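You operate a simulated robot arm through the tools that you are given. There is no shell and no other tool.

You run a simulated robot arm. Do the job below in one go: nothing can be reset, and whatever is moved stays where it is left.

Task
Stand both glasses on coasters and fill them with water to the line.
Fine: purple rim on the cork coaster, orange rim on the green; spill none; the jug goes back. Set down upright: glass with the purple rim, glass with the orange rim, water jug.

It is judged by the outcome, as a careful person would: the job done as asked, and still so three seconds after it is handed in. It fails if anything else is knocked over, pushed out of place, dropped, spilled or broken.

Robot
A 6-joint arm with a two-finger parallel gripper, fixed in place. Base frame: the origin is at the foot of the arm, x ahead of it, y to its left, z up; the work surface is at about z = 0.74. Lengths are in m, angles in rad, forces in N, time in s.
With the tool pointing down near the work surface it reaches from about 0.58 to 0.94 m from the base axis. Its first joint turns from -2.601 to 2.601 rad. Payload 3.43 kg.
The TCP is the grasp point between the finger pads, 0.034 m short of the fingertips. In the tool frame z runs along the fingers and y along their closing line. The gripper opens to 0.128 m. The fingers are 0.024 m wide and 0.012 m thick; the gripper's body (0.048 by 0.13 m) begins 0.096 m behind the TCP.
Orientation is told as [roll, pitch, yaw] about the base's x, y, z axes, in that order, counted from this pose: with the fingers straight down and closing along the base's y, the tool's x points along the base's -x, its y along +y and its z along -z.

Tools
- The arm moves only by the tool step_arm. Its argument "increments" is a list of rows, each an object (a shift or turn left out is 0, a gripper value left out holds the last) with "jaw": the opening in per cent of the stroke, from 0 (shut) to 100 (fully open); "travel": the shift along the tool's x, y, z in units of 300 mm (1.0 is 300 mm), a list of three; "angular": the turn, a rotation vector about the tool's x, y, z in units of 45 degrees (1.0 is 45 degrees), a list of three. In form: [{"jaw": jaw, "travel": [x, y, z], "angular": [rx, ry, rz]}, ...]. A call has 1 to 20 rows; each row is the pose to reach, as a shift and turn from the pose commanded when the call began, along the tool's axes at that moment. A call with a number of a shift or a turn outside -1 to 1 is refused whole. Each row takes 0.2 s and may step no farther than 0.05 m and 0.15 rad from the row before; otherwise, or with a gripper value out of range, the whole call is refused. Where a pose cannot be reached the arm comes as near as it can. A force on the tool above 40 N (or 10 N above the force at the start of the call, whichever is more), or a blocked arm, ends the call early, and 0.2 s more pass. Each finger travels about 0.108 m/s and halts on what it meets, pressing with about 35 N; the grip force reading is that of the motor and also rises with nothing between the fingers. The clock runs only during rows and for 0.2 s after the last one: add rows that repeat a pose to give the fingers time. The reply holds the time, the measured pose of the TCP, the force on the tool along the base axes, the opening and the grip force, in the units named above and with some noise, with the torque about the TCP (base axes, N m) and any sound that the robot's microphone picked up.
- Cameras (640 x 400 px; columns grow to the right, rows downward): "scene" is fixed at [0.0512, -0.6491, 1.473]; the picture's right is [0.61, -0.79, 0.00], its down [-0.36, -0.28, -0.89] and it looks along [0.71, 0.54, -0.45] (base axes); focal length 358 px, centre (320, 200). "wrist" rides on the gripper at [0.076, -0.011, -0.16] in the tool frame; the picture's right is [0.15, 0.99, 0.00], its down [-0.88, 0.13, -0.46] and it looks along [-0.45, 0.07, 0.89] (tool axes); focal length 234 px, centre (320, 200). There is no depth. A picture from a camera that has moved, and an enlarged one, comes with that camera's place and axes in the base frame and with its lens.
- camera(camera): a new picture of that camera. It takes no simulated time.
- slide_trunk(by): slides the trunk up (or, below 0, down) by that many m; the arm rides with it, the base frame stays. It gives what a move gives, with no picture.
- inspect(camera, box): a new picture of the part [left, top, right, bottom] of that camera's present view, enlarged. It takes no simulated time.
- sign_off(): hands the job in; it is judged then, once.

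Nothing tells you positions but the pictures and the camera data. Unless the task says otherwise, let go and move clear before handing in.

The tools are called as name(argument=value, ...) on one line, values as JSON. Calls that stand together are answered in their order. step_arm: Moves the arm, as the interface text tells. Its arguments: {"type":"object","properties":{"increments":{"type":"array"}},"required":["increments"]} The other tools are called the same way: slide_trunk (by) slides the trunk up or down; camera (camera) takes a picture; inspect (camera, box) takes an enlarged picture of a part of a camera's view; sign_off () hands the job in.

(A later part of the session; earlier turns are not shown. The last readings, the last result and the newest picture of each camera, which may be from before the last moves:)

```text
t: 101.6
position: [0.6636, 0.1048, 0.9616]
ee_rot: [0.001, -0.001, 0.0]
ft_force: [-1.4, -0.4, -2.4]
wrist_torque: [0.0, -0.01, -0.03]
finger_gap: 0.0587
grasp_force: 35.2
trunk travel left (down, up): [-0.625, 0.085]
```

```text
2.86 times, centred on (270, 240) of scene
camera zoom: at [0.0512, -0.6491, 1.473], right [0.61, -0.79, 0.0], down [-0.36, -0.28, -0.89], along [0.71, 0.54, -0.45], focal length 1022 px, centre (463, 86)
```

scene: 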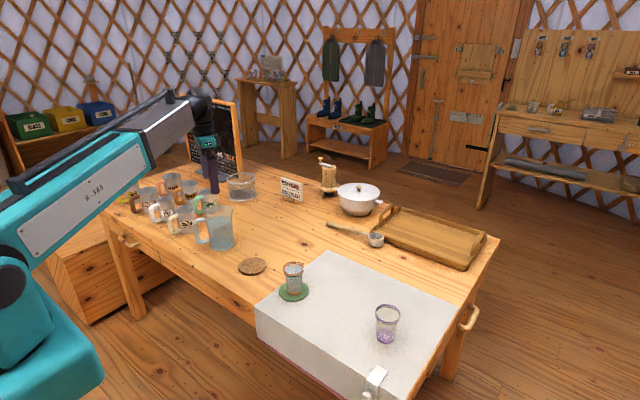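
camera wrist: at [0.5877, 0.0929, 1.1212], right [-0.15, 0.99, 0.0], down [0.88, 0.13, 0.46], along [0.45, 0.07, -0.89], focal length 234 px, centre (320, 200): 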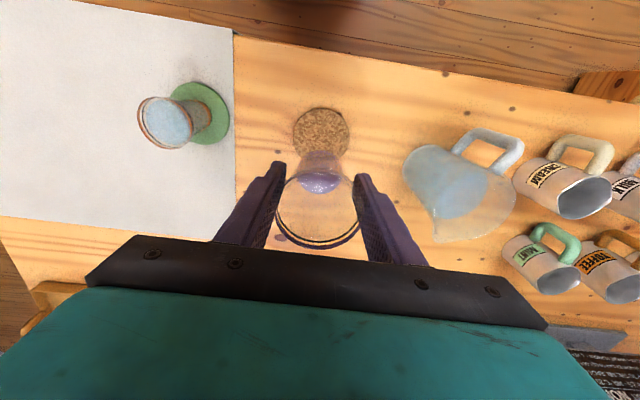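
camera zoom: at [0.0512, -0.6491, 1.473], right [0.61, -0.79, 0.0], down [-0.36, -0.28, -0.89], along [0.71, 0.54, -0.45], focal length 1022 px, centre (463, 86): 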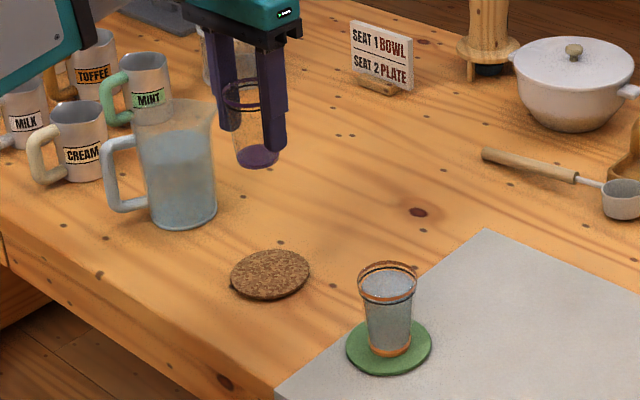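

The purple glass is over the cork coaster to within a couple of mm. I'll lower it to just above and check.

step_arm(increments=[{"travel": [0.002, 0, 0.02]}, {"travel": [0.003, 0, 0.08]}, {"travel": [0.003, 0, 0.16]}, {"travel": [0.003, 0, 0.25]}, {"travel": [0.003, 0, 0.34]}, {"travel": [0.003, 0, 0.42]}, {"travel": [0.003, 0, 0.46]}, {"travel": [0.003, 0, 0.48]}, {"travel": [0.003, 0, 0.48]}])

camera(camera="wrist")

inspect(camera="scene", box=[215, 220, 295, 290])

```text
t: 103.6
position: [0.664, 0.1054, 0.8169]
ee_rot: [0.003, -0.001, 0.0]
ft_force: [-0.4, -0.7, -1.4]
wrist_torque: [0.0, 0.03, -0.02]
finger_gap: 0.0585
grasp_force: 34.9
trunk travel left (down, up): [-0.625, 0.085]
```

```text
taken
camera wrist: at [0.5869, 0.0929, 0.9771], right [-0.15, 0.99, 0.0], down [0.88, 0.13, 0.46], along [0.45, 0.07, -0.89], focal length 234 px, centre (320, 200)
```

wrist: 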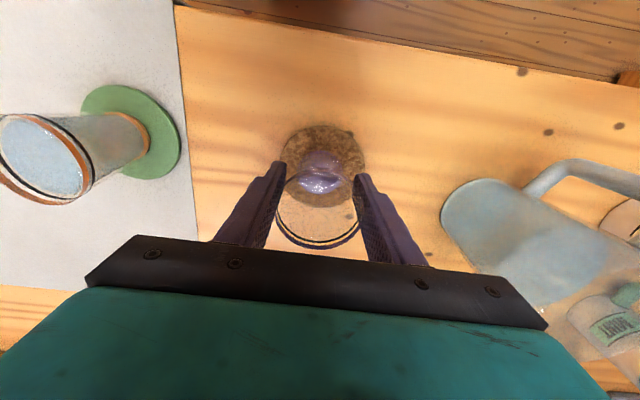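

```text
5.71 times, centred on (255, 255) of scene
camera zoom: at [0.0512, -0.6491, 1.473], right [0.61, -0.79, 0.0], down [-0.36, -0.28, -0.89], along [0.71, 0.54, -0.45], focal length 2043 px, centre (691, -114)
```

zoom: 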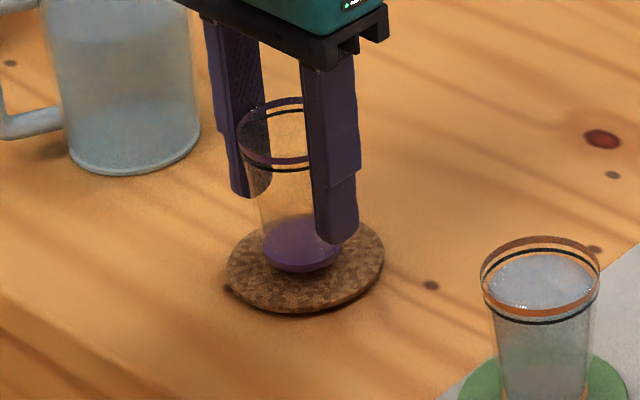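

The glass is well centred over the cork. I'll lower in small steps to contact.

step_arm(increments=[{"travel": [0, 0, 0.008]}, {"travel": [0, 0, 0.016]}, {"travel": [0, 0, 0.02]}, {"travel": [0, 0, 0.02]}])

step_arm(increments=[{"travel": [0, 0, 0.004]}, {"travel": [0, 0, 0.007]}, {"travel": [0, 0, 0.007]}])

```text
t: 104.6
position: [0.6618, 0.1047, 0.811]
ee_rot: [0.002, 0.001, 0.001]
ft_force: [-0.7, -0.1, -1.5]
wrist_torque: [-0.02, 0.0, 0.0]
finger_gap: 0.0589
grasp_force: 34.7
trunk travel left (down, up): [-0.625, 0.085]
```

```text
t: 105.4
position: [0.6627, 0.104, 0.81]
ee_rot: [0.003, 0.0, -0.001]
ft_force: [0.3, 0.6, -1.8]
wrist_torque: [0.0, 0.02, 0.01]
finger_gap: 0.059
grasp_force: 35.2
trunk travel left (down, up): [-0.625, 0.085]
```

step_arm(increments=[{"travel": [0, 0, 0.004]}, {"travel": [0, 0, 0.007]}, {"travel": [0, 0, 0.007]}])

```text
t: 106.2
position: [0.6629, 0.1035, 0.809]
ee_rot: [0.002, -0.002, -0.001]
ft_force: [-0.9, 0.1, 9.3]
wrist_torque: [-0.14, 0.03, 0.03]
finger_gap: 0.0587
grasp_force: 35.1
trunk travel left (down, up): [-0.625, 0.085]
```

The glass is in contact at +9 N, so I'll release it and rise.

step_arm(increments=[{"jaw": 55}, {"jaw": 75}, {"jaw": 75}, {"travel": [0, 0, -0.03]}, {"travel": [0, 0, -0.1]}, {"travel": [0, 0, -0.19]}, {"travel": [0, 0, -0.29]}, {"travel": [0, 0, -0.39]}, {"travel": [0, 0, -0.49]}, {"travel": [0, 0, -0.59]}, {"travel": [0, 0, -0.67]}, {"travel": [0, 0, -0.7]}, {"travel": [0, 0, -0.7]}])

inspect(camera="scene", box=[190, 190, 330, 310])

camera(camera="wrist")

```text
t: 109.0
position: [0.6622, 0.1034, 1.0174]
ee_rot: [0.003, 0.001, 0.0]
ft_force: [0.1, 0.7, -0.9]
wrist_torque: [0.0, 0.02, -0.03]
finger_gap: 0.0961
grasp_force: 0.0
trunk travel left (down, up): [-0.625, 0.085]
```

```text
3.33 times, centred on (260, 250) of scene
camera zoom: at [0.0512, -0.6491, 1.473], right [0.61, -0.79, 0.0], down [-0.36, -0.28, -0.89], along [0.71, 0.54, -0.45], focal length 1192 px, centre (520, 33)
```

zoom: 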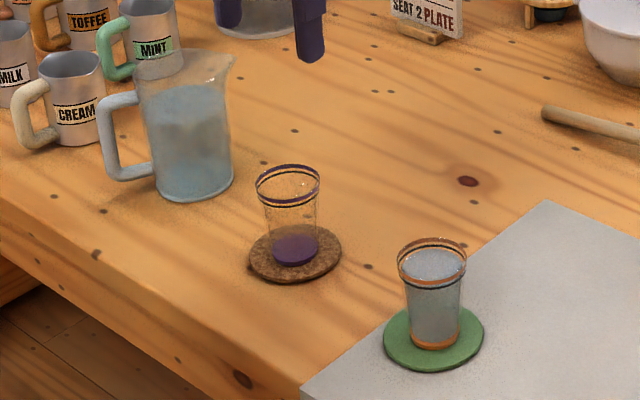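

```text
taken
camera wrist: at [0.5861, 0.0917, 1.1771], right [-0.15, 0.99, 0.0], down [0.88, 0.13, 0.46], along [0.45, 0.07, -0.89], focal length 234 px, centre (320, 200)
```

wrist: 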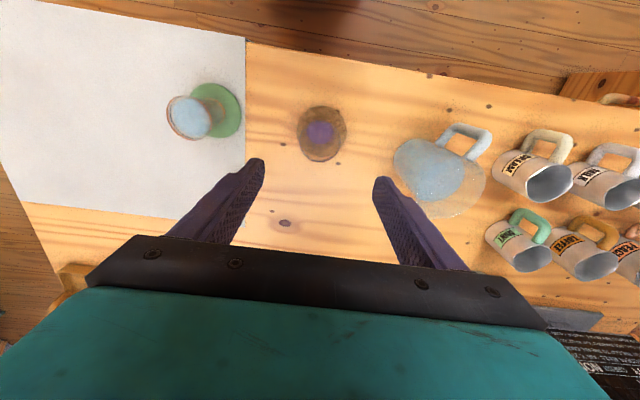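

Both glasses stand on the right coasters. I'll return to the jug for the second pour.

step_arm(increments=[{"travel": [-0.002, 0.015, 0], "angular": [0, 0, 0.015], "jaw": 90}, {"travel": [-0.008, 0.06, 0], "angular": [0, 0, 0.055], "jaw": 100}, {"travel": [-0.017, 0.13, 0], "angular": [0, 0, 0.12]}, {"travel": [-0.027, 0.205, 0], "angular": [0, 0, 0.185]}, {"travel": [-0.037, 0.285, 0], "angular": [0, 0, 0.255]}, {"travel": [-0.047, 0.365, 0], "angular": [0, 0, 0.33]}, {"travel": [-0.058, 0.445, 0], "angular": [0, 0, 0.4]}, {"travel": [-0.068, 0.525, 0], "angular": [0, 0, 0.47]}, {"travel": [-0.077, 0.59, 0], "angular": [0, 0, 0.53]}, {"travel": [-0.083, 0.63, 0], "angular": [0, 0, 0.57]}, {"travel": [-0.083, 0.64, 0], "angular": [0, 0, 0.5755]}, {"travel": [-0.083, 0.64, 0], "angular": [0, 0, 0.5755]}])

camera(camera="wrist")

inspect(camera="wrist", box=[240, 50, 400, 200])

```text
t: 111.6
position: [0.6871, 0.2963, 1.0184]
ee_rot: [0.002, 0.0, -0.452]
ft_force: [-0.3, 0.6, -0.7]
wrist_torque: [0.0, 0.02, 0.01]
finger_gap: 0.128
grasp_force: 0.0
trunk travel left (down, up): [-0.625, 0.085]
```

```text
taken
camera wrist: at [0.6148, 0.3188, 1.1777], right [0.3, 0.95, 0.0], down [0.85, -0.27, 0.46], along [0.43, -0.14, -0.89], focal length 234 px, centre (320, 200)
```

wrist: 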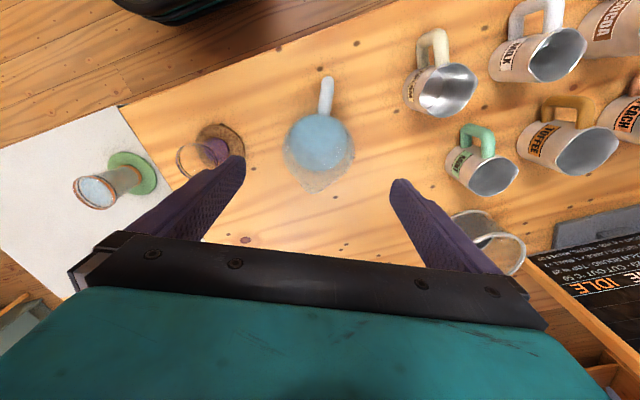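

```text
2.67 times, centred on (320, 125) of wrist
camera zoom: at [0.6148, 0.3188, 1.1777], right [0.3, 0.95, 0.0], down [0.85, -0.27, 0.46], along [0.43, -0.14, -0.89], focal length 624 px, centre (320, 400)
```

zoom: 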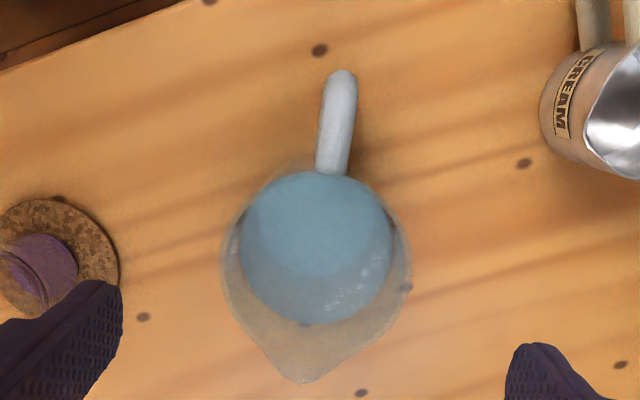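

The jug is aligned as before, so I'll descend and grip.

step_arm(increments=[{"travel": [0, 0, 0.02]}, {"travel": [0, 0, 0.08]}, {"travel": [0, 0, 0.16]}, {"travel": [0, 0, 0.25]}, {"travel": [0, 0, 0.34]}, {"travel": [0, 0, 0.43]}, {"travel": [0, 0, 0.52]}, {"travel": [0, 0, 0.6]}, {"travel": [0, 0, 0.65]}, {"travel": [0, 0, 0.662]}, {"travel": [0, 0, 0.662]}])

step_arm(increments=[{"jaw": 85}, {"jaw": 75}, {"jaw": 65}, {"jaw": 50}, {"jaw": 50}, {"jaw": 50}])

inspect(camera="scene", box=[160, 160, 300, 270])

```text
t: 114.0
position: [0.6887, 0.2945, 0.8174]
ee_rot: [0.001, 0.0, -0.451]
ft_force: [0.1, 0.3, -0.3]
wrist_torque: [0.0, -0.01, -0.01]
finger_gap: 0.1281
grasp_force: 0.1
trunk travel left (down, up): [-0.625, 0.085]
```

```text
t: 115.4
position: [0.688, 0.2949, 0.8185]
ee_rot: [0.002, 0.0, -0.451]
ft_force: [0.2, 0.2, 1.1]
wrist_torque: [-0.02, -0.01, -0.07]
finger_gap: 0.0914
grasp_force: 35.2
trunk travel left (down, up): [-0.625, 0.085]
```

```text
3.64 times, centred on (230, 215) of scene
camera zoom: at [0.0512, -0.6491, 1.473], right [0.61, -0.79, 0.0], down [-0.36, -0.28, -0.89], along [0.71, 0.54, -0.45], focal length 1300 px, centre (647, 146)
```

zoom: 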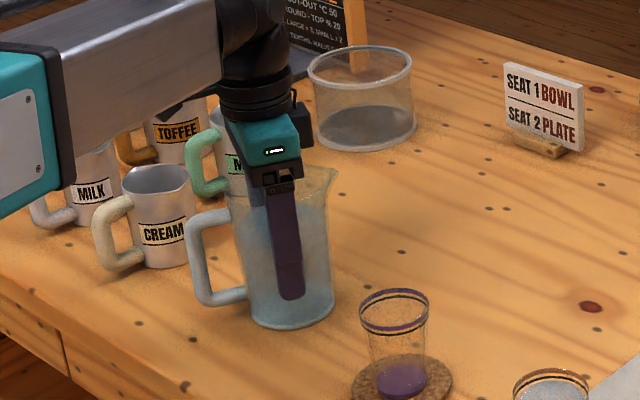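

The jug is gripped again at the same place. I'll lift slowly and turn the spout toward the purple glass, keeping the jug short of it.

step_arm(increments=[{"travel": [0, 0, -0.006]}, {"travel": [0, 0, -0.02]}, {"travel": [0, 0, -0.045]}, {"travel": [0, 0, -0.08]}, {"travel": [0, 0, -0.12]}, {"travel": [0, 0, -0.165]}, {"travel": [0, 0, -0.21]}, {"travel": [0, 0, -0.255]}, {"travel": [0, 0, -0.3]}, {"travel": [0, 0, -0.335]}, {"travel": [0, 0, -0.36]}, {"travel": [0, 0, -0.373]}, {"travel": [0, 0, -0.373]}])

step_arm(increments=[{"travel": [0, 0, 0], "angular": [0, 0, 0.009]}, {"travel": [-0.001, -0.002, 0], "angular": [0, 0, 0.036]}, {"travel": [-0.002, -0.005, 0], "angular": [0, 0, 0.08]}, {"travel": [-0.004, -0.009, 0], "angular": [0, 0, 0.133]}, {"travel": [-0.006, -0.013, 0], "angular": [0, 0, 0.196]}, {"travel": [-0.009, -0.018, 0], "angular": [0, 0, 0.267]}, {"travel": [-0.011, -0.023, 0], "angular": [0, 0, 0.347]}, {"travel": [-0.014, -0.029, 0], "angular": [0, 0, 0.427]}, {"travel": [-0.0165, -0.034, 0], "angular": [0, 0, 0.507]}, {"travel": [-0.019, -0.04, 0], "angular": [0, 0, 0.587]}, {"travel": [-0.022, -0.045, 0], "angular": [0, 0, 0.667]}, {"travel": [-0.024, -0.05, 0], "angular": [0, 0, 0.738]}, {"travel": [-0.026, -0.054, 0], "angular": [0, 0, 0.8]}, {"travel": [-0.028, -0.057, 0], "angular": [0, 0, 0.845]}, {"travel": [-0.0285, -0.059, 0], "angular": [0, 0, 0.871]}, {"travel": [-0.029, -0.06, 0], "angular": [0, 0, 0.889]}, {"travel": [-0.029, -0.06, 0], "angular": [0, 0, 0.889]}])

```text
t: 118.2
position: [0.6883, 0.2961, 0.9303]
ee_rot: [0.001, 0.003, -0.451]
ft_force: [-0.1, 0.2, -7.4]
wrist_torque: [0.03, 0.03, -0.01]
finger_gap: 0.0914
grasp_force: 35.3
trunk travel left (down, up): [-0.625, 0.085]
```

```text
t: 121.8
position: [0.6884, 0.2756, 0.9306]
ee_rot: [-0.001, 0.002, -1.151]
ft_force: [0.3, 0.0, -5.9]
wrist_torque: [0.03, 0.02, 0.03]
finger_gap: 0.0912
grasp_force: 35.5
trunk travel left (down, up): [-0.625, 0.085]
```

step_arm(increments=[{"travel": [-0.001, 0, 0], "angular": [0, 0, 0.009]}, {"travel": [-0.006, -0.002, 0], "angular": [0, 0, 0.035]}, {"travel": [-0.013, -0.005, 0], "angular": [0, 0, 0.078]}, {"travel": [-0.021, -0.008, 0], "angular": [0, 0, 0.13]}, {"travel": [-0.031, -0.011, 0], "angular": [0, 0, 0.191]}, {"travel": [-0.042, -0.016, 0], "angular": [0, 0, 0.261]}, {"travel": [-0.055, -0.02, 0], "angular": [0, 0, 0.339]}, {"travel": [-0.068, -0.025, 0], "angular": [0, 0, 0.417]}, {"travel": [-0.08, -0.03, 0], "angular": [0, 0, 0.495]}, {"travel": [-0.093, -0.034, 0], "angular": [0, 0, 0.573]}, {"travel": [-0.106, -0.039, 0], "angular": [0, 0, 0.652]}, {"travel": [-0.117, -0.043, 0], "angular": [0, 0, 0.721]}, {"travel": [-0.127, -0.047, 0], "angular": [0, 0, 0.782]}, {"travel": [-0.134, -0.049, 0], "angular": [0, 0, 0.826]}, {"travel": [-0.138, -0.051, 0], "angular": [0, 0, 0.852]}, {"travel": [-0.141, -0.052, 0], "angular": [0, 0, 0.869]}, {"travel": [-0.141, -0.052, 0], "angular": [0, 0, 0.869]}])

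camera(camera="scene")

```text
t: 125.4
position: [0.6912, 0.2312, 0.9306]
ee_rot: [-0.001, 0.0, -1.833]
ft_force: [-0.2, -1.1, -7.4]
wrist_torque: [0.05, 0.01, -0.01]
finger_gap: 0.0914
grasp_force: 35.1
trunk travel left (down, up): [-0.625, 0.085]
```

```text
taken
```

scene: 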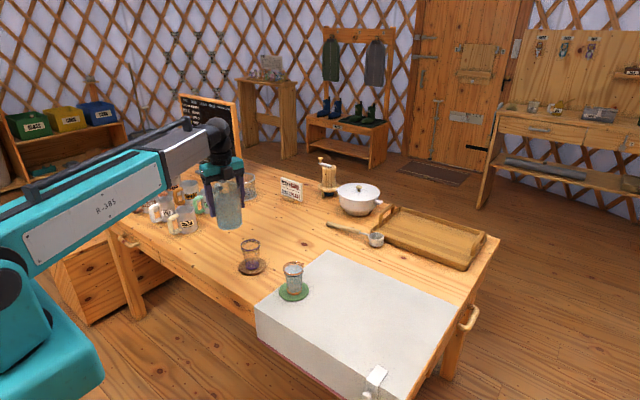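

The spout faces the purple glass. I'll ease in to 20° tilt, with the lip over the glass; this is below the flow angle now.

step_arm(increments=[{"travel": [-0.003, 0, 0.005], "angular": [0, 0.009, 0]}, {"travel": [-0.01, 0.002, 0.018], "angular": [0, 0.031, 0]}, {"travel": [-0.022, 0.004, 0.039], "angular": [0, 0.067, 0]}, {"travel": [-0.038, 0.006, 0.067], "angular": [0, 0.115, 0]}, {"travel": [-0.056, 0.009, 0.098], "angular": [0, 0.169, 0]}, {"travel": [-0.0735, 0.012, 0.1285], "angular": [0, 0.222, 0]}, {"travel": [-0.091, 0.015, 0.159], "angular": [0, 0.275, 0]}, {"travel": [-0.109, 0.018, 0.19], "angular": [0, 0.329, 0]}, {"travel": [-0.125, 0.02, 0.218], "angular": [0, 0.377, 0]}, {"travel": [-0.137, 0.022, 0.239], "angular": [0, 0.413, 0]}, {"travel": [-0.144, 0.0235, 0.252], "angular": [0, 0.435, 0]}, {"travel": [-0.147, 0.024, 0.257], "angular": [0, 0.444, 0]}, {"travel": [-0.147, 0.024, 0.257], "angular": [0, 0.444, 0]}])

inspect(camera="scene", box=[200, 190, 300, 290])

inspect(camera="scene", box=[225, 205, 275, 255])

```text
t: 128.2
position: [0.6859, 0.1869, 0.8534]
ee_rot: [-0.002, 0.351, -1.832]
ft_force: [0.5, 0.2, -7.5]
wrist_torque: [0.04, -0.01, -0.02]
finger_gap: 0.0911
grasp_force: 35.0
trunk travel left (down, up): [-0.625, 0.085]
```

```text
4.00 times, centred on (250, 240) of scene
camera zoom: at [0.0512, -0.6491, 1.473], right [0.61, -0.79, 0.0], down [-0.36, -0.28, -0.89], along [0.71, 0.54, -0.45], focal length 1430 px, centre (600, 40)
```

zoom: 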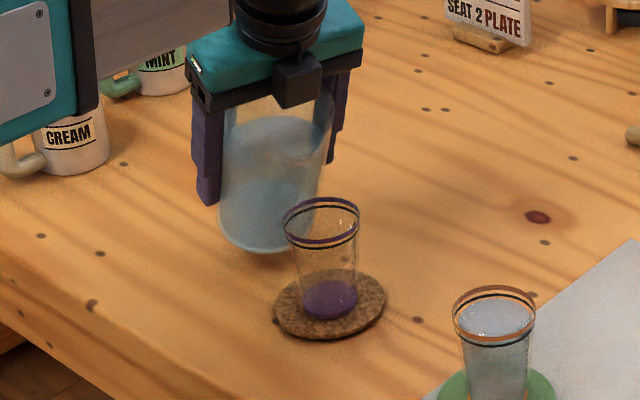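

```text
8.00 times, centred on (250, 230) of scene
camera zoom: at [0.0512, -0.6491, 1.473], right [0.61, -0.79, 0.0], down [-0.36, -0.28, -0.89], along [0.71, 0.54, -0.45], focal length 2860 px, centre (880, -40)
```

zoom: 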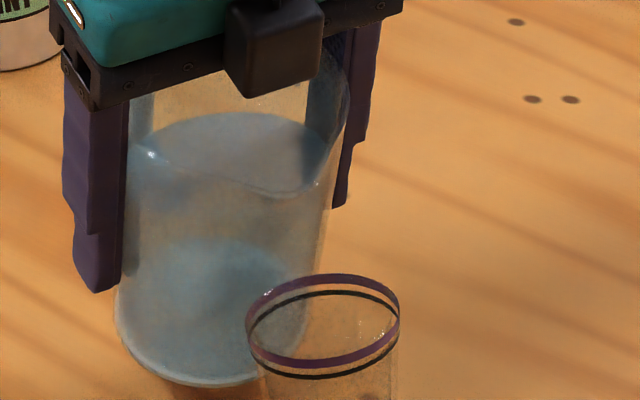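

The lip is about 6 mm left of centre in the picture, so I'll shift it 4 mm and tilt on to 30°.

step_arm(increments=[{"travel": [0.0047, 0.003, -0.005], "angular": [0, 0.028, 0]}, {"travel": [0.0094, 0.006, -0.01], "angular": [0, 0.056, 0]}, {"travel": [0.014, 0.009, -0.015], "angular": [0, 0.083, 0]}, {"travel": [0.0187, 0.0133, -0.02], "angular": [0, 0.111, 0]}, {"travel": [0.0234, 0.0133, -0.025], "angular": [0, 0.139, 0]}, {"travel": [0.028, 0.0133, -0.03], "angular": [0, 0.167, 0]}, {"travel": [0.0327, 0.0133, -0.035], "angular": [0, 0.194, 0]}, {"travel": [0.0373, 0.0133, -0.0398], "angular": [0, 0.222, 0]}, {"travel": [0.0373, 0.0133, -0.0398], "angular": [0, 0.222, 0]}])

inspect(camera="scene", box=[225, 210, 285, 280])

```text
t: 130.2
position: [0.6913, 0.1926, 0.8685]
ee_rot: [0.001, 0.525, -1.831]
ft_force: [-0.5, -0.4, -7.8]
wrist_torque: [0.04, 0.06, 0.0]
finger_gap: 0.0917
grasp_force: 35.2
trunk travel left (down, up): [-0.625, 0.085]
```

```text
5.71 times, centred on (255, 245) of scene
camera zoom: at [0.0512, -0.6491, 1.473], right [0.61, -0.79, 0.0], down [-0.36, -0.28, -0.89], along [0.71, 0.54, -0.45], focal length 2043 px, centre (691, -57)
```

zoom: 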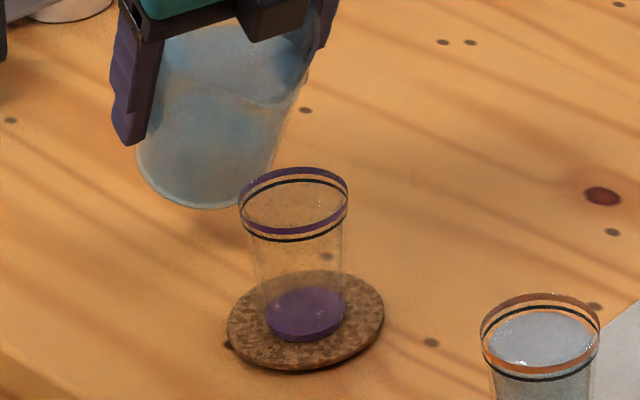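

step_arm(increments=[{"travel": [0.004, 0, -0.0038], "angular": [0, 0.0222, 0]}, {"travel": [0.008, 0, -0.0076], "angular": [0, 0.0444, 0]}, {"travel": [0.012, 0, -0.0115], "angular": [0, 0.0667, 0]}, {"travel": [0.0158, 0, -0.0153], "angular": [0, 0.0889, 0]}, {"travel": [0.0158, 0, -0.0153], "angular": [0, 0.0889, 0]}])

inspect(camera="scene", box=[225, 210, 285, 280])

```text
t: 131.4
position: [0.6919, 0.1941, 0.8743]
ee_rot: [0.0, 0.594, -1.831]
ft_force: [0.0, 0.5, -7.8]
wrist_torque: [0.01, -0.03, -0.04]
finger_gap: 0.0914
grasp_force: 34.9
trunk travel left (down, up): [-0.625, 0.085]
```

```text
5.71 times, centred on (255, 245) of scene
camera zoom: at [0.0512, -0.6491, 1.473], right [0.61, -0.79, 0.0], down [-0.36, -0.28, -0.89], along [0.71, 0.54, -0.45], focal length 2043 px, centre (691, -57)
```

zoom: 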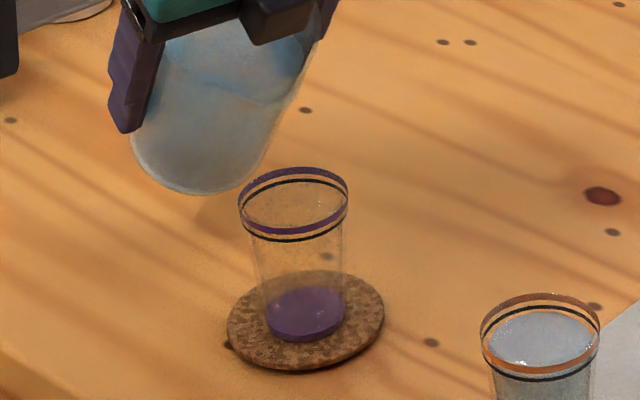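

No flow yet at 34°. I'll add 2° more.

step_arm(increments=[{"travel": [0.004, 0, -0.0038], "angular": [0, 0.0222, 0]}, {"travel": [0.008, 0, -0.0076], "angular": [0, 0.0444, 0]}, {"travel": [0.008, 0, -0.0076], "angular": [0, 0.0444, 0]}])

inspect(camera="scene", box=[225, 210, 285, 280])

```text
t: 132.2
position: [0.6924, 0.1952, 0.8772]
ee_rot: [-0.001, 0.631, -1.833]
ft_force: [0.0, 0.2, -7.7]
wrist_torque: [-0.02, 0.01, 0.03]
finger_gap: 0.0915
grasp_force: 35.2
trunk travel left (down, up): [-0.625, 0.085]
```

```text
5.71 times, centred on (255, 245) of scene
camera zoom: at [0.0512, -0.6491, 1.473], right [0.61, -0.79, 0.0], down [-0.36, -0.28, -0.89], along [0.71, 0.54, -0.45], focal length 2043 px, centre (691, -57)
```

zoom: 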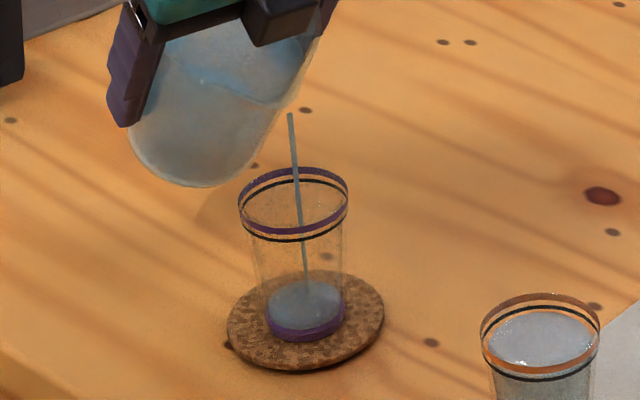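

Flow has begun and lands in the centre of the glass. I'll add 3° and settle.

step_arm(increments=[{"travel": [0.004, 0, -0.0037], "angular": [0, 0.0222, 0]}, {"travel": [0.008, 0, -0.0074], "angular": [0, 0.0444, 0]}, {"travel": [0.0119, 0, -0.0113], "angular": [0, 0.0667, 0]}, {"travel": [0.0119, 0, -0.0113], "angular": [0, 0.0667, 0]}, {"travel": [0.0119, 0, -0.0113], "angular": [0, 0.0667, 0]}])

inspect(camera="scene", box=[225, 210, 285, 280])

```text
t: 133.4
position: [0.691, 0.1948, 0.8826]
ee_rot: [-0.001, 0.681, -1.833]
ft_force: [-0.6, -0.2, -7.4]
wrist_torque: [0.0, -0.03, 0.02]
finger_gap: 0.0913
grasp_force: 34.9
trunk travel left (down, up): [-0.625, 0.085]
```

```text
5.71 times, centred on (255, 245) of scene
camera zoom: at [0.0512, -0.6491, 1.473], right [0.61, -0.79, 0.0], down [-0.36, -0.28, -0.89], along [0.71, 0.54, -0.45], focal length 2043 px, centre (691, -57)
```

zoom: 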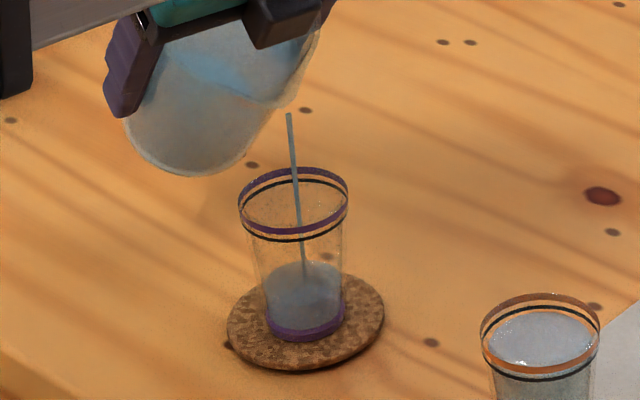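

step_arm(increments=[{"travel": [0.004, 0, -0.0037], "angular": [0, 0.0222, 0]}, {"travel": [0.008, 0, -0.0074], "angular": [0, 0.0444, 0]}, {"travel": [0.0119, 0, -0.0113], "angular": [0, 0.0667, 0]}, {"travel": [0.0119, 0, -0.0113], "angular": [0, 0.0667, 0]}, {"travel": [0.0119, 0, -0.0113], "angular": [0, 0.0667, 0]}])

inspect(camera="scene", box=[225, 210, 285, 280])

```text
t: 134.6
position: [0.6926, 0.1961, 0.8872]
ee_rot: [-0.002, 0.735, -1.834]
ft_force: [0.0, 0.4, -7.5]
wrist_torque: [0.04, 0.02, -0.02]
finger_gap: 0.0913
grasp_force: 34.6
trunk travel left (down, up): [-0.625, 0.085]
```

```text
5.71 times, centred on (255, 245) of scene
camera zoom: at [0.0512, -0.6491, 1.473], right [0.61, -0.79, 0.0], down [-0.36, -0.28, -0.89], along [0.71, 0.54, -0.45], focal length 2043 px, centre (691, -57)
```

zoom: 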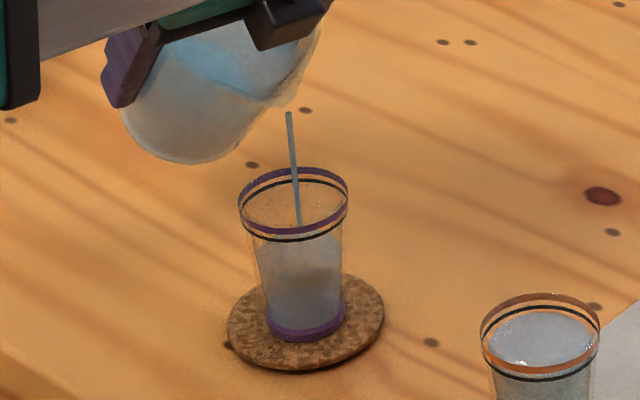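

The glass is about half full. I'll add 2° more.

step_arm(increments=[{"travel": [0.004, 0, -0.0037], "angular": [0, 0.0222, 0]}, {"travel": [0.008, 0, -0.0074], "angular": [0, 0.0444, 0]}, {"travel": [0.008, 0, -0.0074], "angular": [0, 0.0444, 0]}, {"travel": [0.008, 0, -0.0074], "angular": [0, 0.0444, 0]}, {"travel": [0.008, 0, -0.0074], "angular": [0, 0.0444, 0]}])

inspect(camera="scene", box=[235, 230, 275, 280])

```text
t: 135.8
position: [0.6925, 0.1967, 0.8905]
ee_rot: [-0.001, 0.77, -1.834]
ft_force: [-0.2, 0.2, -8.1]
wrist_torque: [0.06, 0.0, 0.0]
finger_gap: 0.0914
grasp_force: 34.8
trunk travel left (down, up): [-0.625, 0.085]
```

```text
8.00 times, centred on (255, 255) of scene
camera zoom: at [0.0512, -0.6491, 1.473], right [0.61, -0.79, 0.0], down [-0.36, -0.28, -0.89], along [0.71, 0.54, -0.45], focal length 2860 px, centre (840, -240)
```

zoom: 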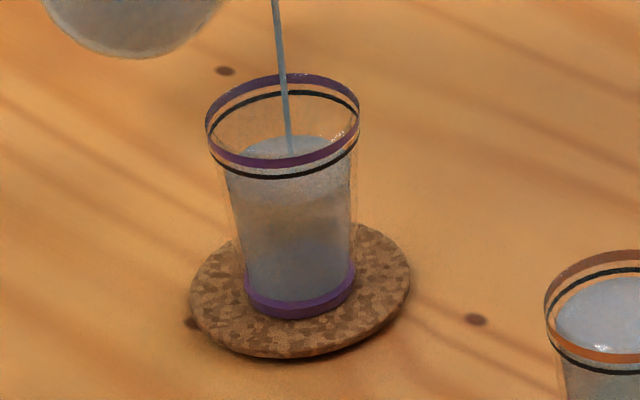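

About 36 px remain to the line. I'll add 2° and hold.

step_arm(increments=[{"travel": [0.004, 0, -0.0037], "angular": [0, 0.0222, 0]}, {"travel": [0.008, 0, -0.0074], "angular": [0, 0.0444, 0]}, {"travel": [0.008, 0, -0.0074], "angular": [0, 0.0444, 0]}, {"travel": [0.008, 0, -0.0074], "angular": [0, 0.0444, 0]}])

inspect(camera="scene", box=[235, 230, 275, 280])

```text
t: 136.8
position: [0.6921, 0.1975, 0.8936]
ee_rot: [0.0, 0.805, -1.831]
ft_force: [0.5, 0.0, -6.5]
wrist_torque: [0.03, 0.0, -0.02]
finger_gap: 0.0917
grasp_force: 35.1
trunk travel left (down, up): [-0.625, 0.085]
```

```text
8.00 times, centred on (255, 255) of scene
camera zoom: at [0.0512, -0.6491, 1.473], right [0.61, -0.79, 0.0], down [-0.36, -0.28, -0.89], along [0.71, 0.54, -0.45], focal length 2860 px, centre (840, -240)
```

zoom: 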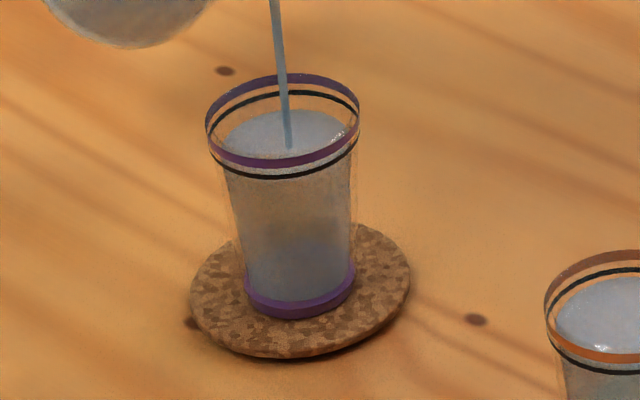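

About 11 px remain with the stream still running. I'll hold briefly.

step_arm(increments=[{"travel": [0, 0, 0]}])

inspect(camera="scene", box=[240, 235, 270, 255])

```text
t: 137.2
position: [0.6923, 0.1957, 0.8944]
ee_rot: [0.001, 0.804, -1.833]
ft_force: [-0.1, 0.3, -7.9]
wrist_torque: [0.04, -0.04, -0.01]
finger_gap: 0.0912
grasp_force: 35.6
trunk travel left (down, up): [-0.625, 0.085]
```

```text
16.00 times, centred on (255, 245) of scene
camera zoom: at [0.0512, -0.6491, 1.473], right [0.61, -0.79, 0.0], down [-0.36, -0.28, -0.89], along [0.71, 0.54, -0.45], focal length 5721 px, centre (1360, -520)
```

zoom: 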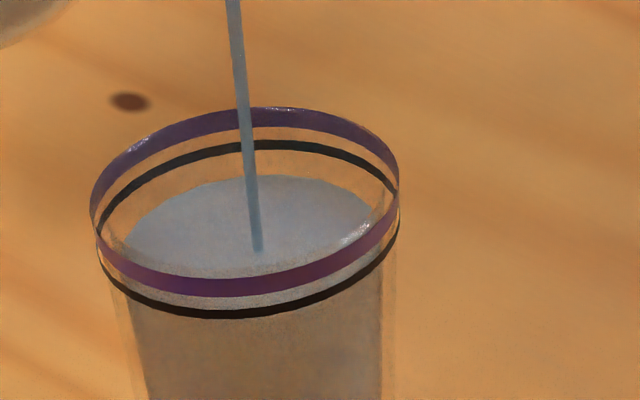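

The level is roughly 4 mm below the line and the flow is slowing. I'll add 0.7° and hold.

step_arm(increments=[{"travel": [0.003, 0, -0.0028], "angular": [0, 0.0155, 0]}, {"travel": [0.003, 0, -0.0028], "angular": [0, 0.0155, 0]}])

inspect(camera="scene", box=[240, 235, 270, 255])

```text
t: 137.8
position: [0.6928, 0.1958, 0.8944]
ee_rot: [-0.003, 0.818, -1.832]
ft_force: [0.0, -0.6, -8.2]
wrist_torque: [0.03, -0.01, 0.01]
finger_gap: 0.0912
grasp_force: 35.1
trunk travel left (down, up): [-0.625, 0.085]
```

```text
16.00 times, centred on (255, 245) of scene
camera zoom: at [0.0512, -0.6491, 1.473], right [0.61, -0.79, 0.0], down [-0.36, -0.28, -0.89], along [0.71, 0.54, -0.45], focal length 5721 px, centre (1360, -520)
```

zoom: 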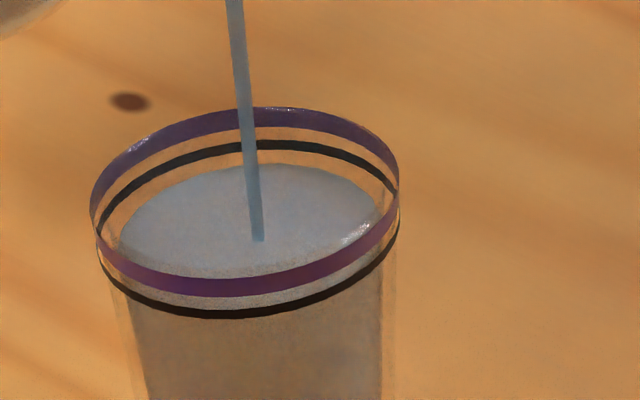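

Nearly there, with about 8 px to go. I'll hold for one row, then tilt back to cut the flow.

step_arm(increments=[{"travel": [0, 0, 0]}, {"travel": [-0.0128, 0, 0.0103], "angular": [0, -0.0667, 0]}, {"travel": [-0.0255, 0, 0.0205], "angular": [0, -0.133, 0]}, {"travel": [-0.0315, 0, 0.0245], "angular": [0, -0.165, 0]}])

inspect(camera="scene", box=[240, 235, 270, 255])

```text
t: 138.8
position: [0.6919, 0.1951, 0.8815]
ee_rot: [-0.002, 0.685, -1.833]
ft_force: [-0.6, 0.1, -7.8]
wrist_torque: [0.0, 0.04, 0.02]
finger_gap: 0.0915
grasp_force: 34.8
trunk travel left (down, up): [-0.625, 0.085]
```

```text
16.00 times, centred on (255, 245) of scene
camera zoom: at [0.0512, -0.6491, 1.473], right [0.61, -0.79, 0.0], down [-0.36, -0.28, -0.89], along [0.71, 0.54, -0.45], focal length 5721 px, centre (1360, -520)
```

zoom: 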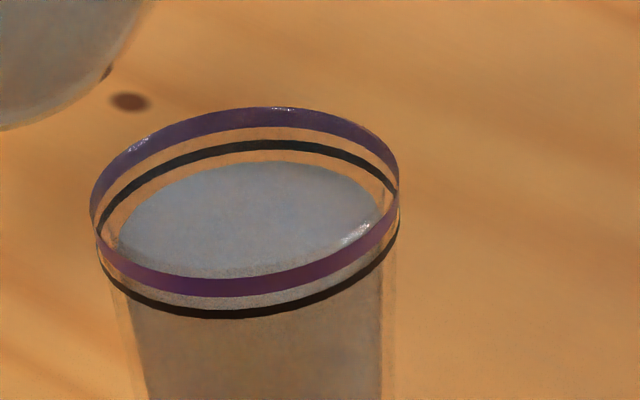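

The flow has stopped with the level about 1 mm under the ring. I'll give it one very short top-up.

step_arm(increments=[{"travel": [0.0148, 0, -0.0147], "angular": [0, 0.085, 0]}, {"travel": [0.0291, 0, -0.0297], "angular": [0, 0.169, 0]}, {"travel": [0.0291, 0, -0.0297], "angular": [0, 0.169, 0]}, {"travel": [0.0148, 0, -0.0147], "angular": [0, 0.085, 0]}, {"travel": [0, 0, 0], "angular": [0, 0, 0]}, {"travel": [-0.019, 0, 0.0157], "angular": [0, -0.1, 0]}, {"travel": [-0.019, 0, 0.0157], "angular": [0, -0.1, 0]}])

inspect(camera="scene", box=[240, 235, 270, 255])

inspect(camera="scene", box=[210, 200, 320, 310])

```text
t: 140.4
position: [0.6933, 0.1939, 0.8755]
ee_rot: [-0.001, 0.609, -1.832]
ft_force: [0.3, 0.3, -7.4]
wrist_torque: [0.03, -0.01, 0.0]
finger_gap: 0.0915
grasp_force: 35.4
trunk travel left (down, up): [-0.625, 0.085]
```

```text
16.00 times, centred on (255, 245) of scene
camera zoom: at [0.0512, -0.6491, 1.473], right [0.61, -0.79, 0.0], down [-0.36, -0.28, -0.89], along [0.71, 0.54, -0.45], focal length 5721 px, centre (1360, -520)
```

zoom: 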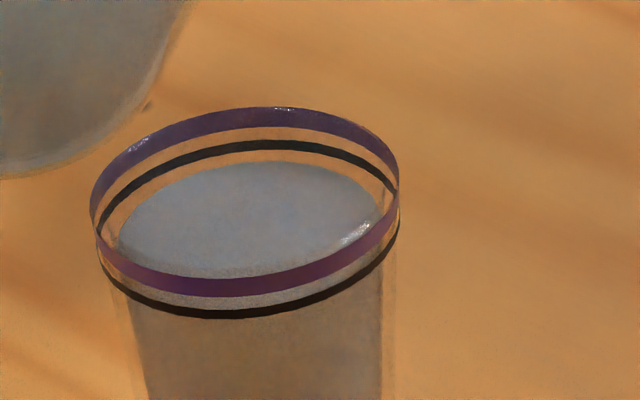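

```text
3.64 times, centred on (265, 255) of scene
camera zoom: at [0.0512, -0.6491, 1.473], right [0.61, -0.79, 0.0], down [-0.36, -0.28, -0.89], along [0.71, 0.54, -0.45], focal length 1300 px, centre (520, 0)
```

zoom: 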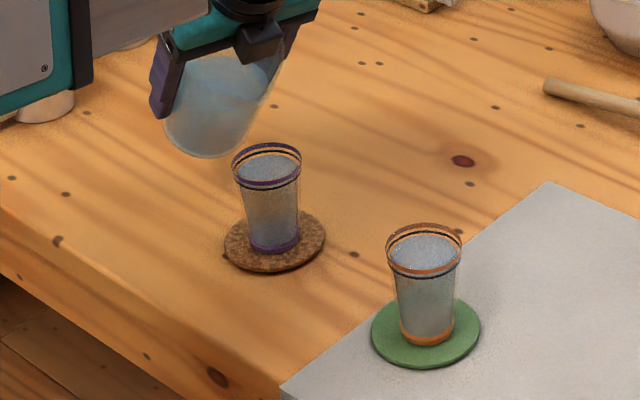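

The brief top-up added nothing measurable. I'll do one slightly longer one at about 47.5°, then finish.

step_arm(increments=[{"travel": [0.016, 0, -0.016], "angular": [0, 0.094, 0]}, {"travel": [0.031, 0, -0.033], "angular": [0, 0.188, 0]}, {"travel": [0.046, 0, -0.0515], "angular": [0, 0.281, 0]}, {"travel": [0.046, 0, -0.0515], "angular": [0, 0.281, 0]}, {"travel": [0.031, 0, -0.033], "angular": [0, 0.188, 0]}, {"travel": [0.016, 0, -0.016], "angular": [0, 0.094, 0]}, {"travel": [0, 0, 0], "angular": [0, 0, 0]}, {"travel": [0, 0, 0], "angular": [0, 0, 0]}])

inspect(camera="scene", box=[240, 235, 270, 255])

```text
t: 142.2
position: [0.6926, 0.1939, 0.8765]
ee_rot: [-0.002, 0.606, -1.832]
ft_force: [-0.1, 0.5, -7.3]
wrist_torque: [-0.01, 0.0, -0.02]
finger_gap: 0.0915
grasp_force: 34.8
trunk travel left (down, up): [-0.625, 0.085]
```

```text
16.00 times, centred on (255, 245) of scene
camera zoom: at [0.0512, -0.6491, 1.473], right [0.61, -0.79, 0.0], down [-0.36, -0.28, -0.89], along [0.71, 0.54, -0.45], focal length 5721 px, centre (1360, -520)
```

zoom: 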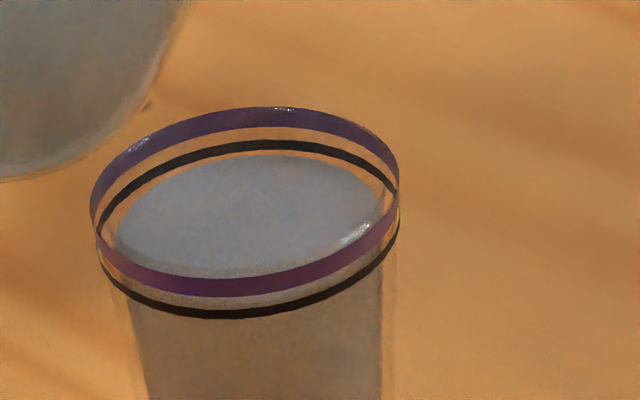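

The purple glass is now right at its ring. I'll back the jug away, bringing it upright.

step_arm(increments=[{"travel": [0.003, -0.001, -0.001], "angular": [0, -0.012, 0]}, {"travel": [0.012, -0.002, -0.005], "angular": [0, -0.046, 0]}, {"travel": [0.028, -0.005, -0.011], "angular": [0, -0.108, 0]}, {"travel": [0.048, -0.009, -0.019], "angular": [0, -0.186, 0]}, {"travel": [0.072, -0.013, -0.029], "angular": [0, -0.278, 0]}, {"travel": [0.0995, -0.0185, -0.04], "angular": [0, -0.386, 0]}, {"travel": [0.127, -0.024, -0.051], "angular": [0, -0.495, 0]}, {"travel": [0.151, -0.028, -0.061], "angular": [0, -0.587, 0]}, {"travel": [0.171, -0.032, -0.069], "angular": [0, -0.665, 0]}, {"travel": [0.187, -0.035, -0.075], "angular": [0, -0.727, 0]}, {"travel": [0.196, -0.036, -0.079], "angular": [0, -0.762, 0]}, {"travel": [0.199, -0.037, -0.08], "angular": [0, -0.773, 0]}, {"travel": [0.199, -0.037, -0.08], "angular": [0, -0.773, 0]}])

```text
t: 145.0
position: [0.6921, 0.2309, 0.9298]
ee_rot: [0.0, -0.001, -1.834]
ft_force: [-1.0, 0.0, -7.8]
wrist_torque: [0.05, -0.04, 0.01]
finger_gap: 0.0915
grasp_force: 35.0
trunk travel left (down, up): [-0.625, 0.085]
```

step_arm(increments=[{"travel": [0.001, 0, 0], "angular": [0, 0, -0.009]}, {"travel": [0.006, -0.002, 0], "angular": [0, 0, -0.035]}, {"travel": [0.013, -0.004, 0], "angular": [0, 0, -0.078]}, {"travel": [0.021, -0.007, 0], "angular": [0, 0, -0.13]}, {"travel": [0.031, -0.011, 0], "angular": [0, 0, -0.191]}, {"travel": [0.043, -0.015, 0], "angular": [0, 0, -0.261]}, {"travel": [0.055, -0.019, 0], "angular": [0, 0, -0.339]}, {"travel": [0.068, -0.024, 0], "angular": [0, 0, -0.417]}, {"travel": [0.081, -0.028, 0], "angular": [0, 0, -0.495]}, {"travel": [0.094, -0.032, 0], "angular": [0, 0, -0.573]}, {"travel": [0.1065, -0.037, 0], "angular": [0, 0, -0.652]}, {"travel": [0.118, -0.041, 0], "angular": [0, 0, -0.721]}, {"travel": [0.128, -0.044, 0], "angular": [0, 0, -0.782]}, {"travel": [0.135, -0.047, 0], "angular": [0, 0, -0.826]}, {"travel": [0.139, -0.048, 0], "angular": [0, 0, -0.852]}, {"travel": [0.142, -0.049, 0], "angular": [0, 0, -0.869]}, {"travel": [0.142, -0.049, 0], "angular": [0, 0, -0.869]}])

step_arm(increments=[{"travel": [0.001, 0, 0], "angular": [0, 0, -0.009]}, {"travel": [0.002, 0.001, 0], "angular": [0, 0, -0.036]}, {"travel": [0.005, 0.002, 0.01], "angular": [0, 0, -0.08]}, {"travel": [0.009, 0.003, 0.02], "angular": [0, 0, -0.133]}, {"travel": [0.013, 0.005, 0.03], "angular": [0, 0, -0.196]}, {"travel": [0.018, 0.006, 0.04], "angular": [0, 0, -0.267]}, {"travel": [0.023, 0.008, 0.06], "angular": [0, 0, -0.347]}, {"travel": [0.029, 0.01, 0.08], "angular": [0, 0, -0.427]}, {"travel": [0.034, 0.012, 0.1], "angular": [0, 0, -0.507]}, {"travel": [0.04, 0.014, 0.12], "angular": [0, 0, -0.587]}, {"travel": [0.045, 0.016, 0.14], "angular": [0, 0, -0.667]}, {"travel": [0.05, 0.0175, 0.155], "angular": [0, 0, -0.738]}, {"travel": [0.054, 0.019, 0.17], "angular": [0, 0, -0.8]}, {"travel": [0.057, 0.02, 0.185], "angular": [0, 0, -0.845]}, {"travel": [0.059, 0.0205, 0.195], "angular": [0, 0, -0.871]}, {"travel": [0.06, 0.021, 0.2], "angular": [0, 0, -0.889]}, {"travel": [0.06, 0.021, 0.2], "angular": [0, 0, -0.889]}])

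camera(camera="scene")

```text
t: 148.6
position: [0.6874, 0.2759, 0.9291]
ee_rot: [0.0, 0.001, -1.15]
ft_force: [0.0, -0.2, -7.0]
wrist_torque: [0.01, 0.03, -0.02]
finger_gap: 0.0915
grasp_force: 35.2
trunk travel left (down, up): [-0.625, 0.085]
```

```text
t: 152.2
position: [0.6854, 0.2941, 0.87]
ee_rot: [0.0, -0.001, -0.452]
ft_force: [-0.1, 0.4, -7.4]
wrist_torque: [0.04, -0.01, -0.01]
finger_gap: 0.0914
grasp_force: 34.9
trunk travel left (down, up): [-0.625, 0.085]
```

```text
taken
```

scene: 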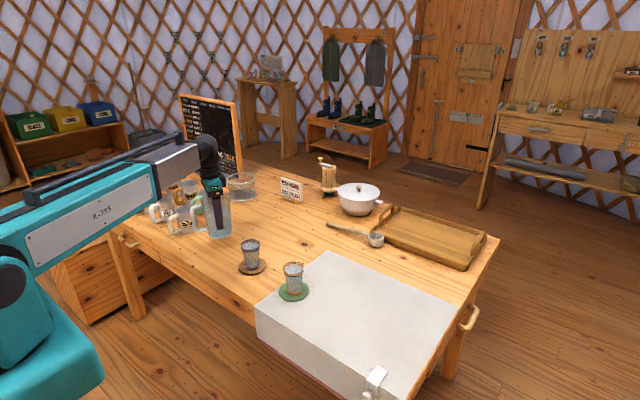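

The jug is over its original spot, so I'll lower it gently.

step_arm(increments=[{"travel": [-0.001, 0.002, 0.015]}, {"travel": [-0.003, 0.005, 0.045]}, {"travel": [-0.003, 0.005, 0.08]}, {"travel": [-0.003, 0.005, 0.11]}, {"travel": [-0.003, 0.005, 0.135]}, {"travel": [-0.003, 0.005, 0.15]}, {"travel": [-0.003, 0.005, 0.158]}, {"travel": [-0.003, 0.005, 0.158]}])

step_arm(increments=[{"travel": [0, 0, 0.004]}, {"travel": [0, 0, 0.007]}, {"travel": [0, 0, 0.007]}])

```text
t: 154.0
position: [0.6883, 0.2962, 0.8226]
ee_rot: [0.0, 0.0, -0.453]
ft_force: [-0.5, -1.2, -7.8]
wrist_torque: [0.03, 0.02, -0.02]
finger_gap: 0.0911
grasp_force: 35.4
trunk travel left (down, up): [-0.625, 0.085]
```

```text
t: 154.8
position: [0.688, 0.2968, 0.8214]
ee_rot: [0.0, 0.001, -0.454]
ft_force: [0.2, 0.0, -7.6]
wrist_torque: [-0.01, 0.03, -0.02]
finger_gap: 0.0913
grasp_force: 35.0
trunk travel left (down, up): [-0.625, 0.085]
```

step_arm(increments=[{"travel": [0, 0, 0.004]}, {"travel": [0, 0, 0.007]}, {"travel": [0, 0, 0.007]}])

```text
t: 155.6
position: [0.6882, 0.2955, 0.8196]
ee_rot: [0.003, 0.001, -0.452]
ft_force: [1.8, -1.6, -1.5]
wrist_torque: [0.07, 0.08, 0.0]
finger_gap: 0.0916
grasp_force: 35.4
trunk travel left (down, up): [-0.625, 0.085]
```

step_arm(increments=[{"travel": [0, 0, 0.003]}, {"travel": [0, 0, 0.003]}])

```text
t: 156.2
position: [0.6876, 0.2962, 0.8197]
ee_rot: [0.004, -0.004, -0.452]
ft_force: [3.3, -3.0, 12.2]
wrist_torque: [0.22, 0.33, 0.01]
finger_gap: 0.0914
grasp_force: 34.8
trunk travel left (down, up): [-0.625, 0.085]
```

The jug rests firmly on the table. I'll release it and rise clear.

step_arm(increments=[{"travel": [0, 0, -0.003]}, {"travel": [0, 0, -0.003], "jaw": 80}, {"travel": [0, 0, -0.003], "jaw": 100}, {"travel": [0, 0, -0.003], "jaw": 100}, {"travel": [0, 0, -0.03]}, {"travel": [0, 0, -0.1]}, {"travel": [0, 0, -0.19]}, {"travel": [0, 0, -0.29]}, {"travel": [0, 0, -0.39]}, {"travel": [0, 0, -0.49]}, {"travel": [0, 0, -0.59]}, {"travel": [0, 0, -0.68]}, {"travel": [0, 0, -0.74]}, {"travel": [0, 0, -0.76]}, {"travel": [0, 0, -0.76]}])

camera(camera="scene")

inspect(camera="scene", box=[180, 190, 330, 310])

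camera(camera="wrist")

inspect(camera="scene", box=[284, 259, 308, 279])

inspect(camera="scene", box=[240, 235, 270, 255])

```text
t: 159.4
position: [0.6875, 0.2956, 1.047]
ee_rot: [-0.002, 0.001, -0.452]
ft_force: [0.1, -0.6, 0.2]
wrist_torque: [-0.04, 0.02, -0.05]
finger_gap: 0.1281
grasp_force: 0.0
trunk travel left (down, up): [-0.625, 0.085]
```

```text
taken
```

scene: 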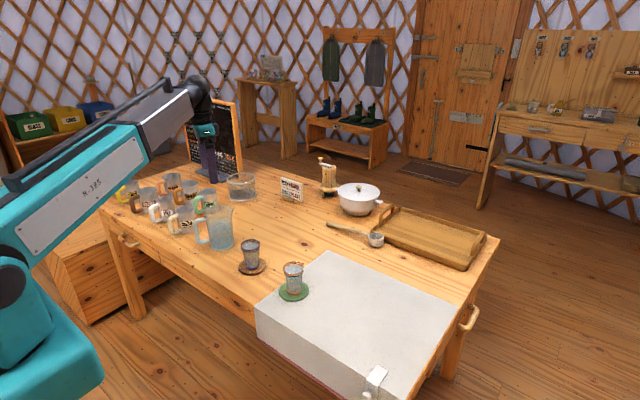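

```text
3.33 times, centred on (255, 250) of scene
camera zoom: at [0.0512, -0.6491, 1.473], right [0.61, -0.79, 0.0], down [-0.36, -0.28, -0.89], along [0.71, 0.54, -0.45], focal length 1192 px, centre (537, 33)
```

zoom: 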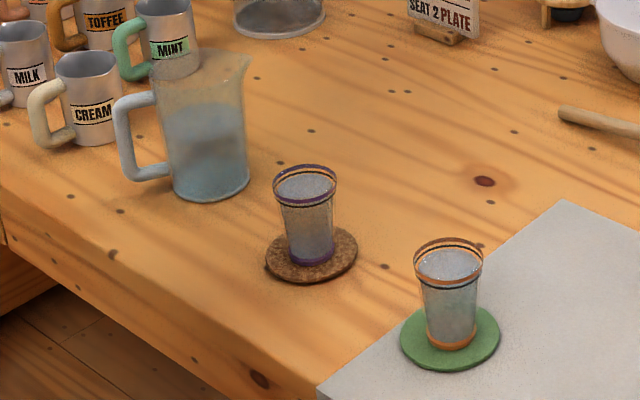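

```text
taken
camera wrist: at [0.6138, 0.3182, 1.2056], right [0.3, 0.95, 0.0], down [0.85, -0.27, 0.46], along [0.43, -0.14, -0.89], focal length 234 px, centre (320, 200)
```

wrist: 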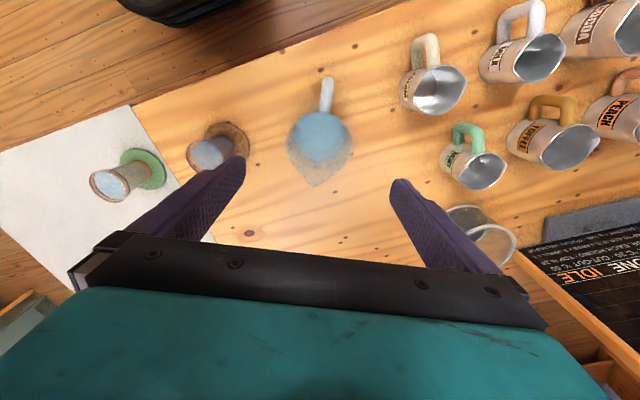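

```text
16.00 times, centred on (296, 269) of scene
camera zoom: at [0.0512, -0.6491, 1.473], right [0.61, -0.79, 0.0], down [-0.36, -0.28, -0.89], along [0.71, 0.54, -0.45], focal length 5721 px, centre (704, -904)
```

zoom: 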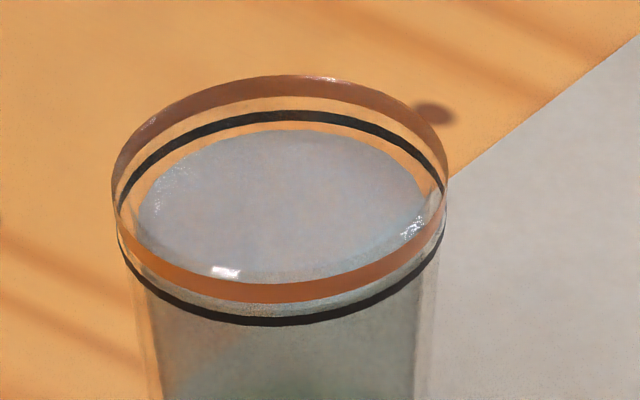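

```text
16.00 times, centred on (255, 245) of scene
camera zoom: at [0.0512, -0.6491, 1.473], right [0.61, -0.79, 0.0], down [-0.36, -0.28, -0.89], along [0.71, 0.54, -0.45], focal length 5721 px, centre (1360, -520)
```

zoom: 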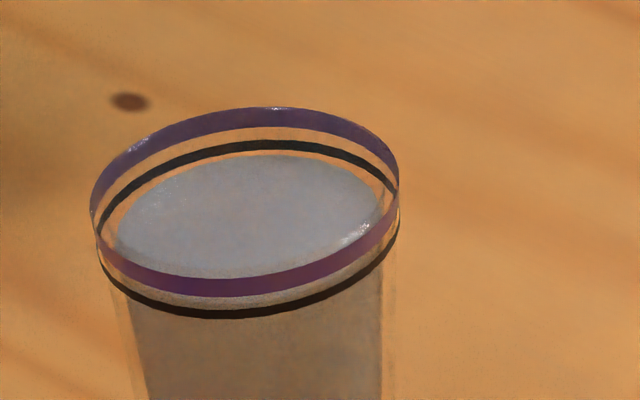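

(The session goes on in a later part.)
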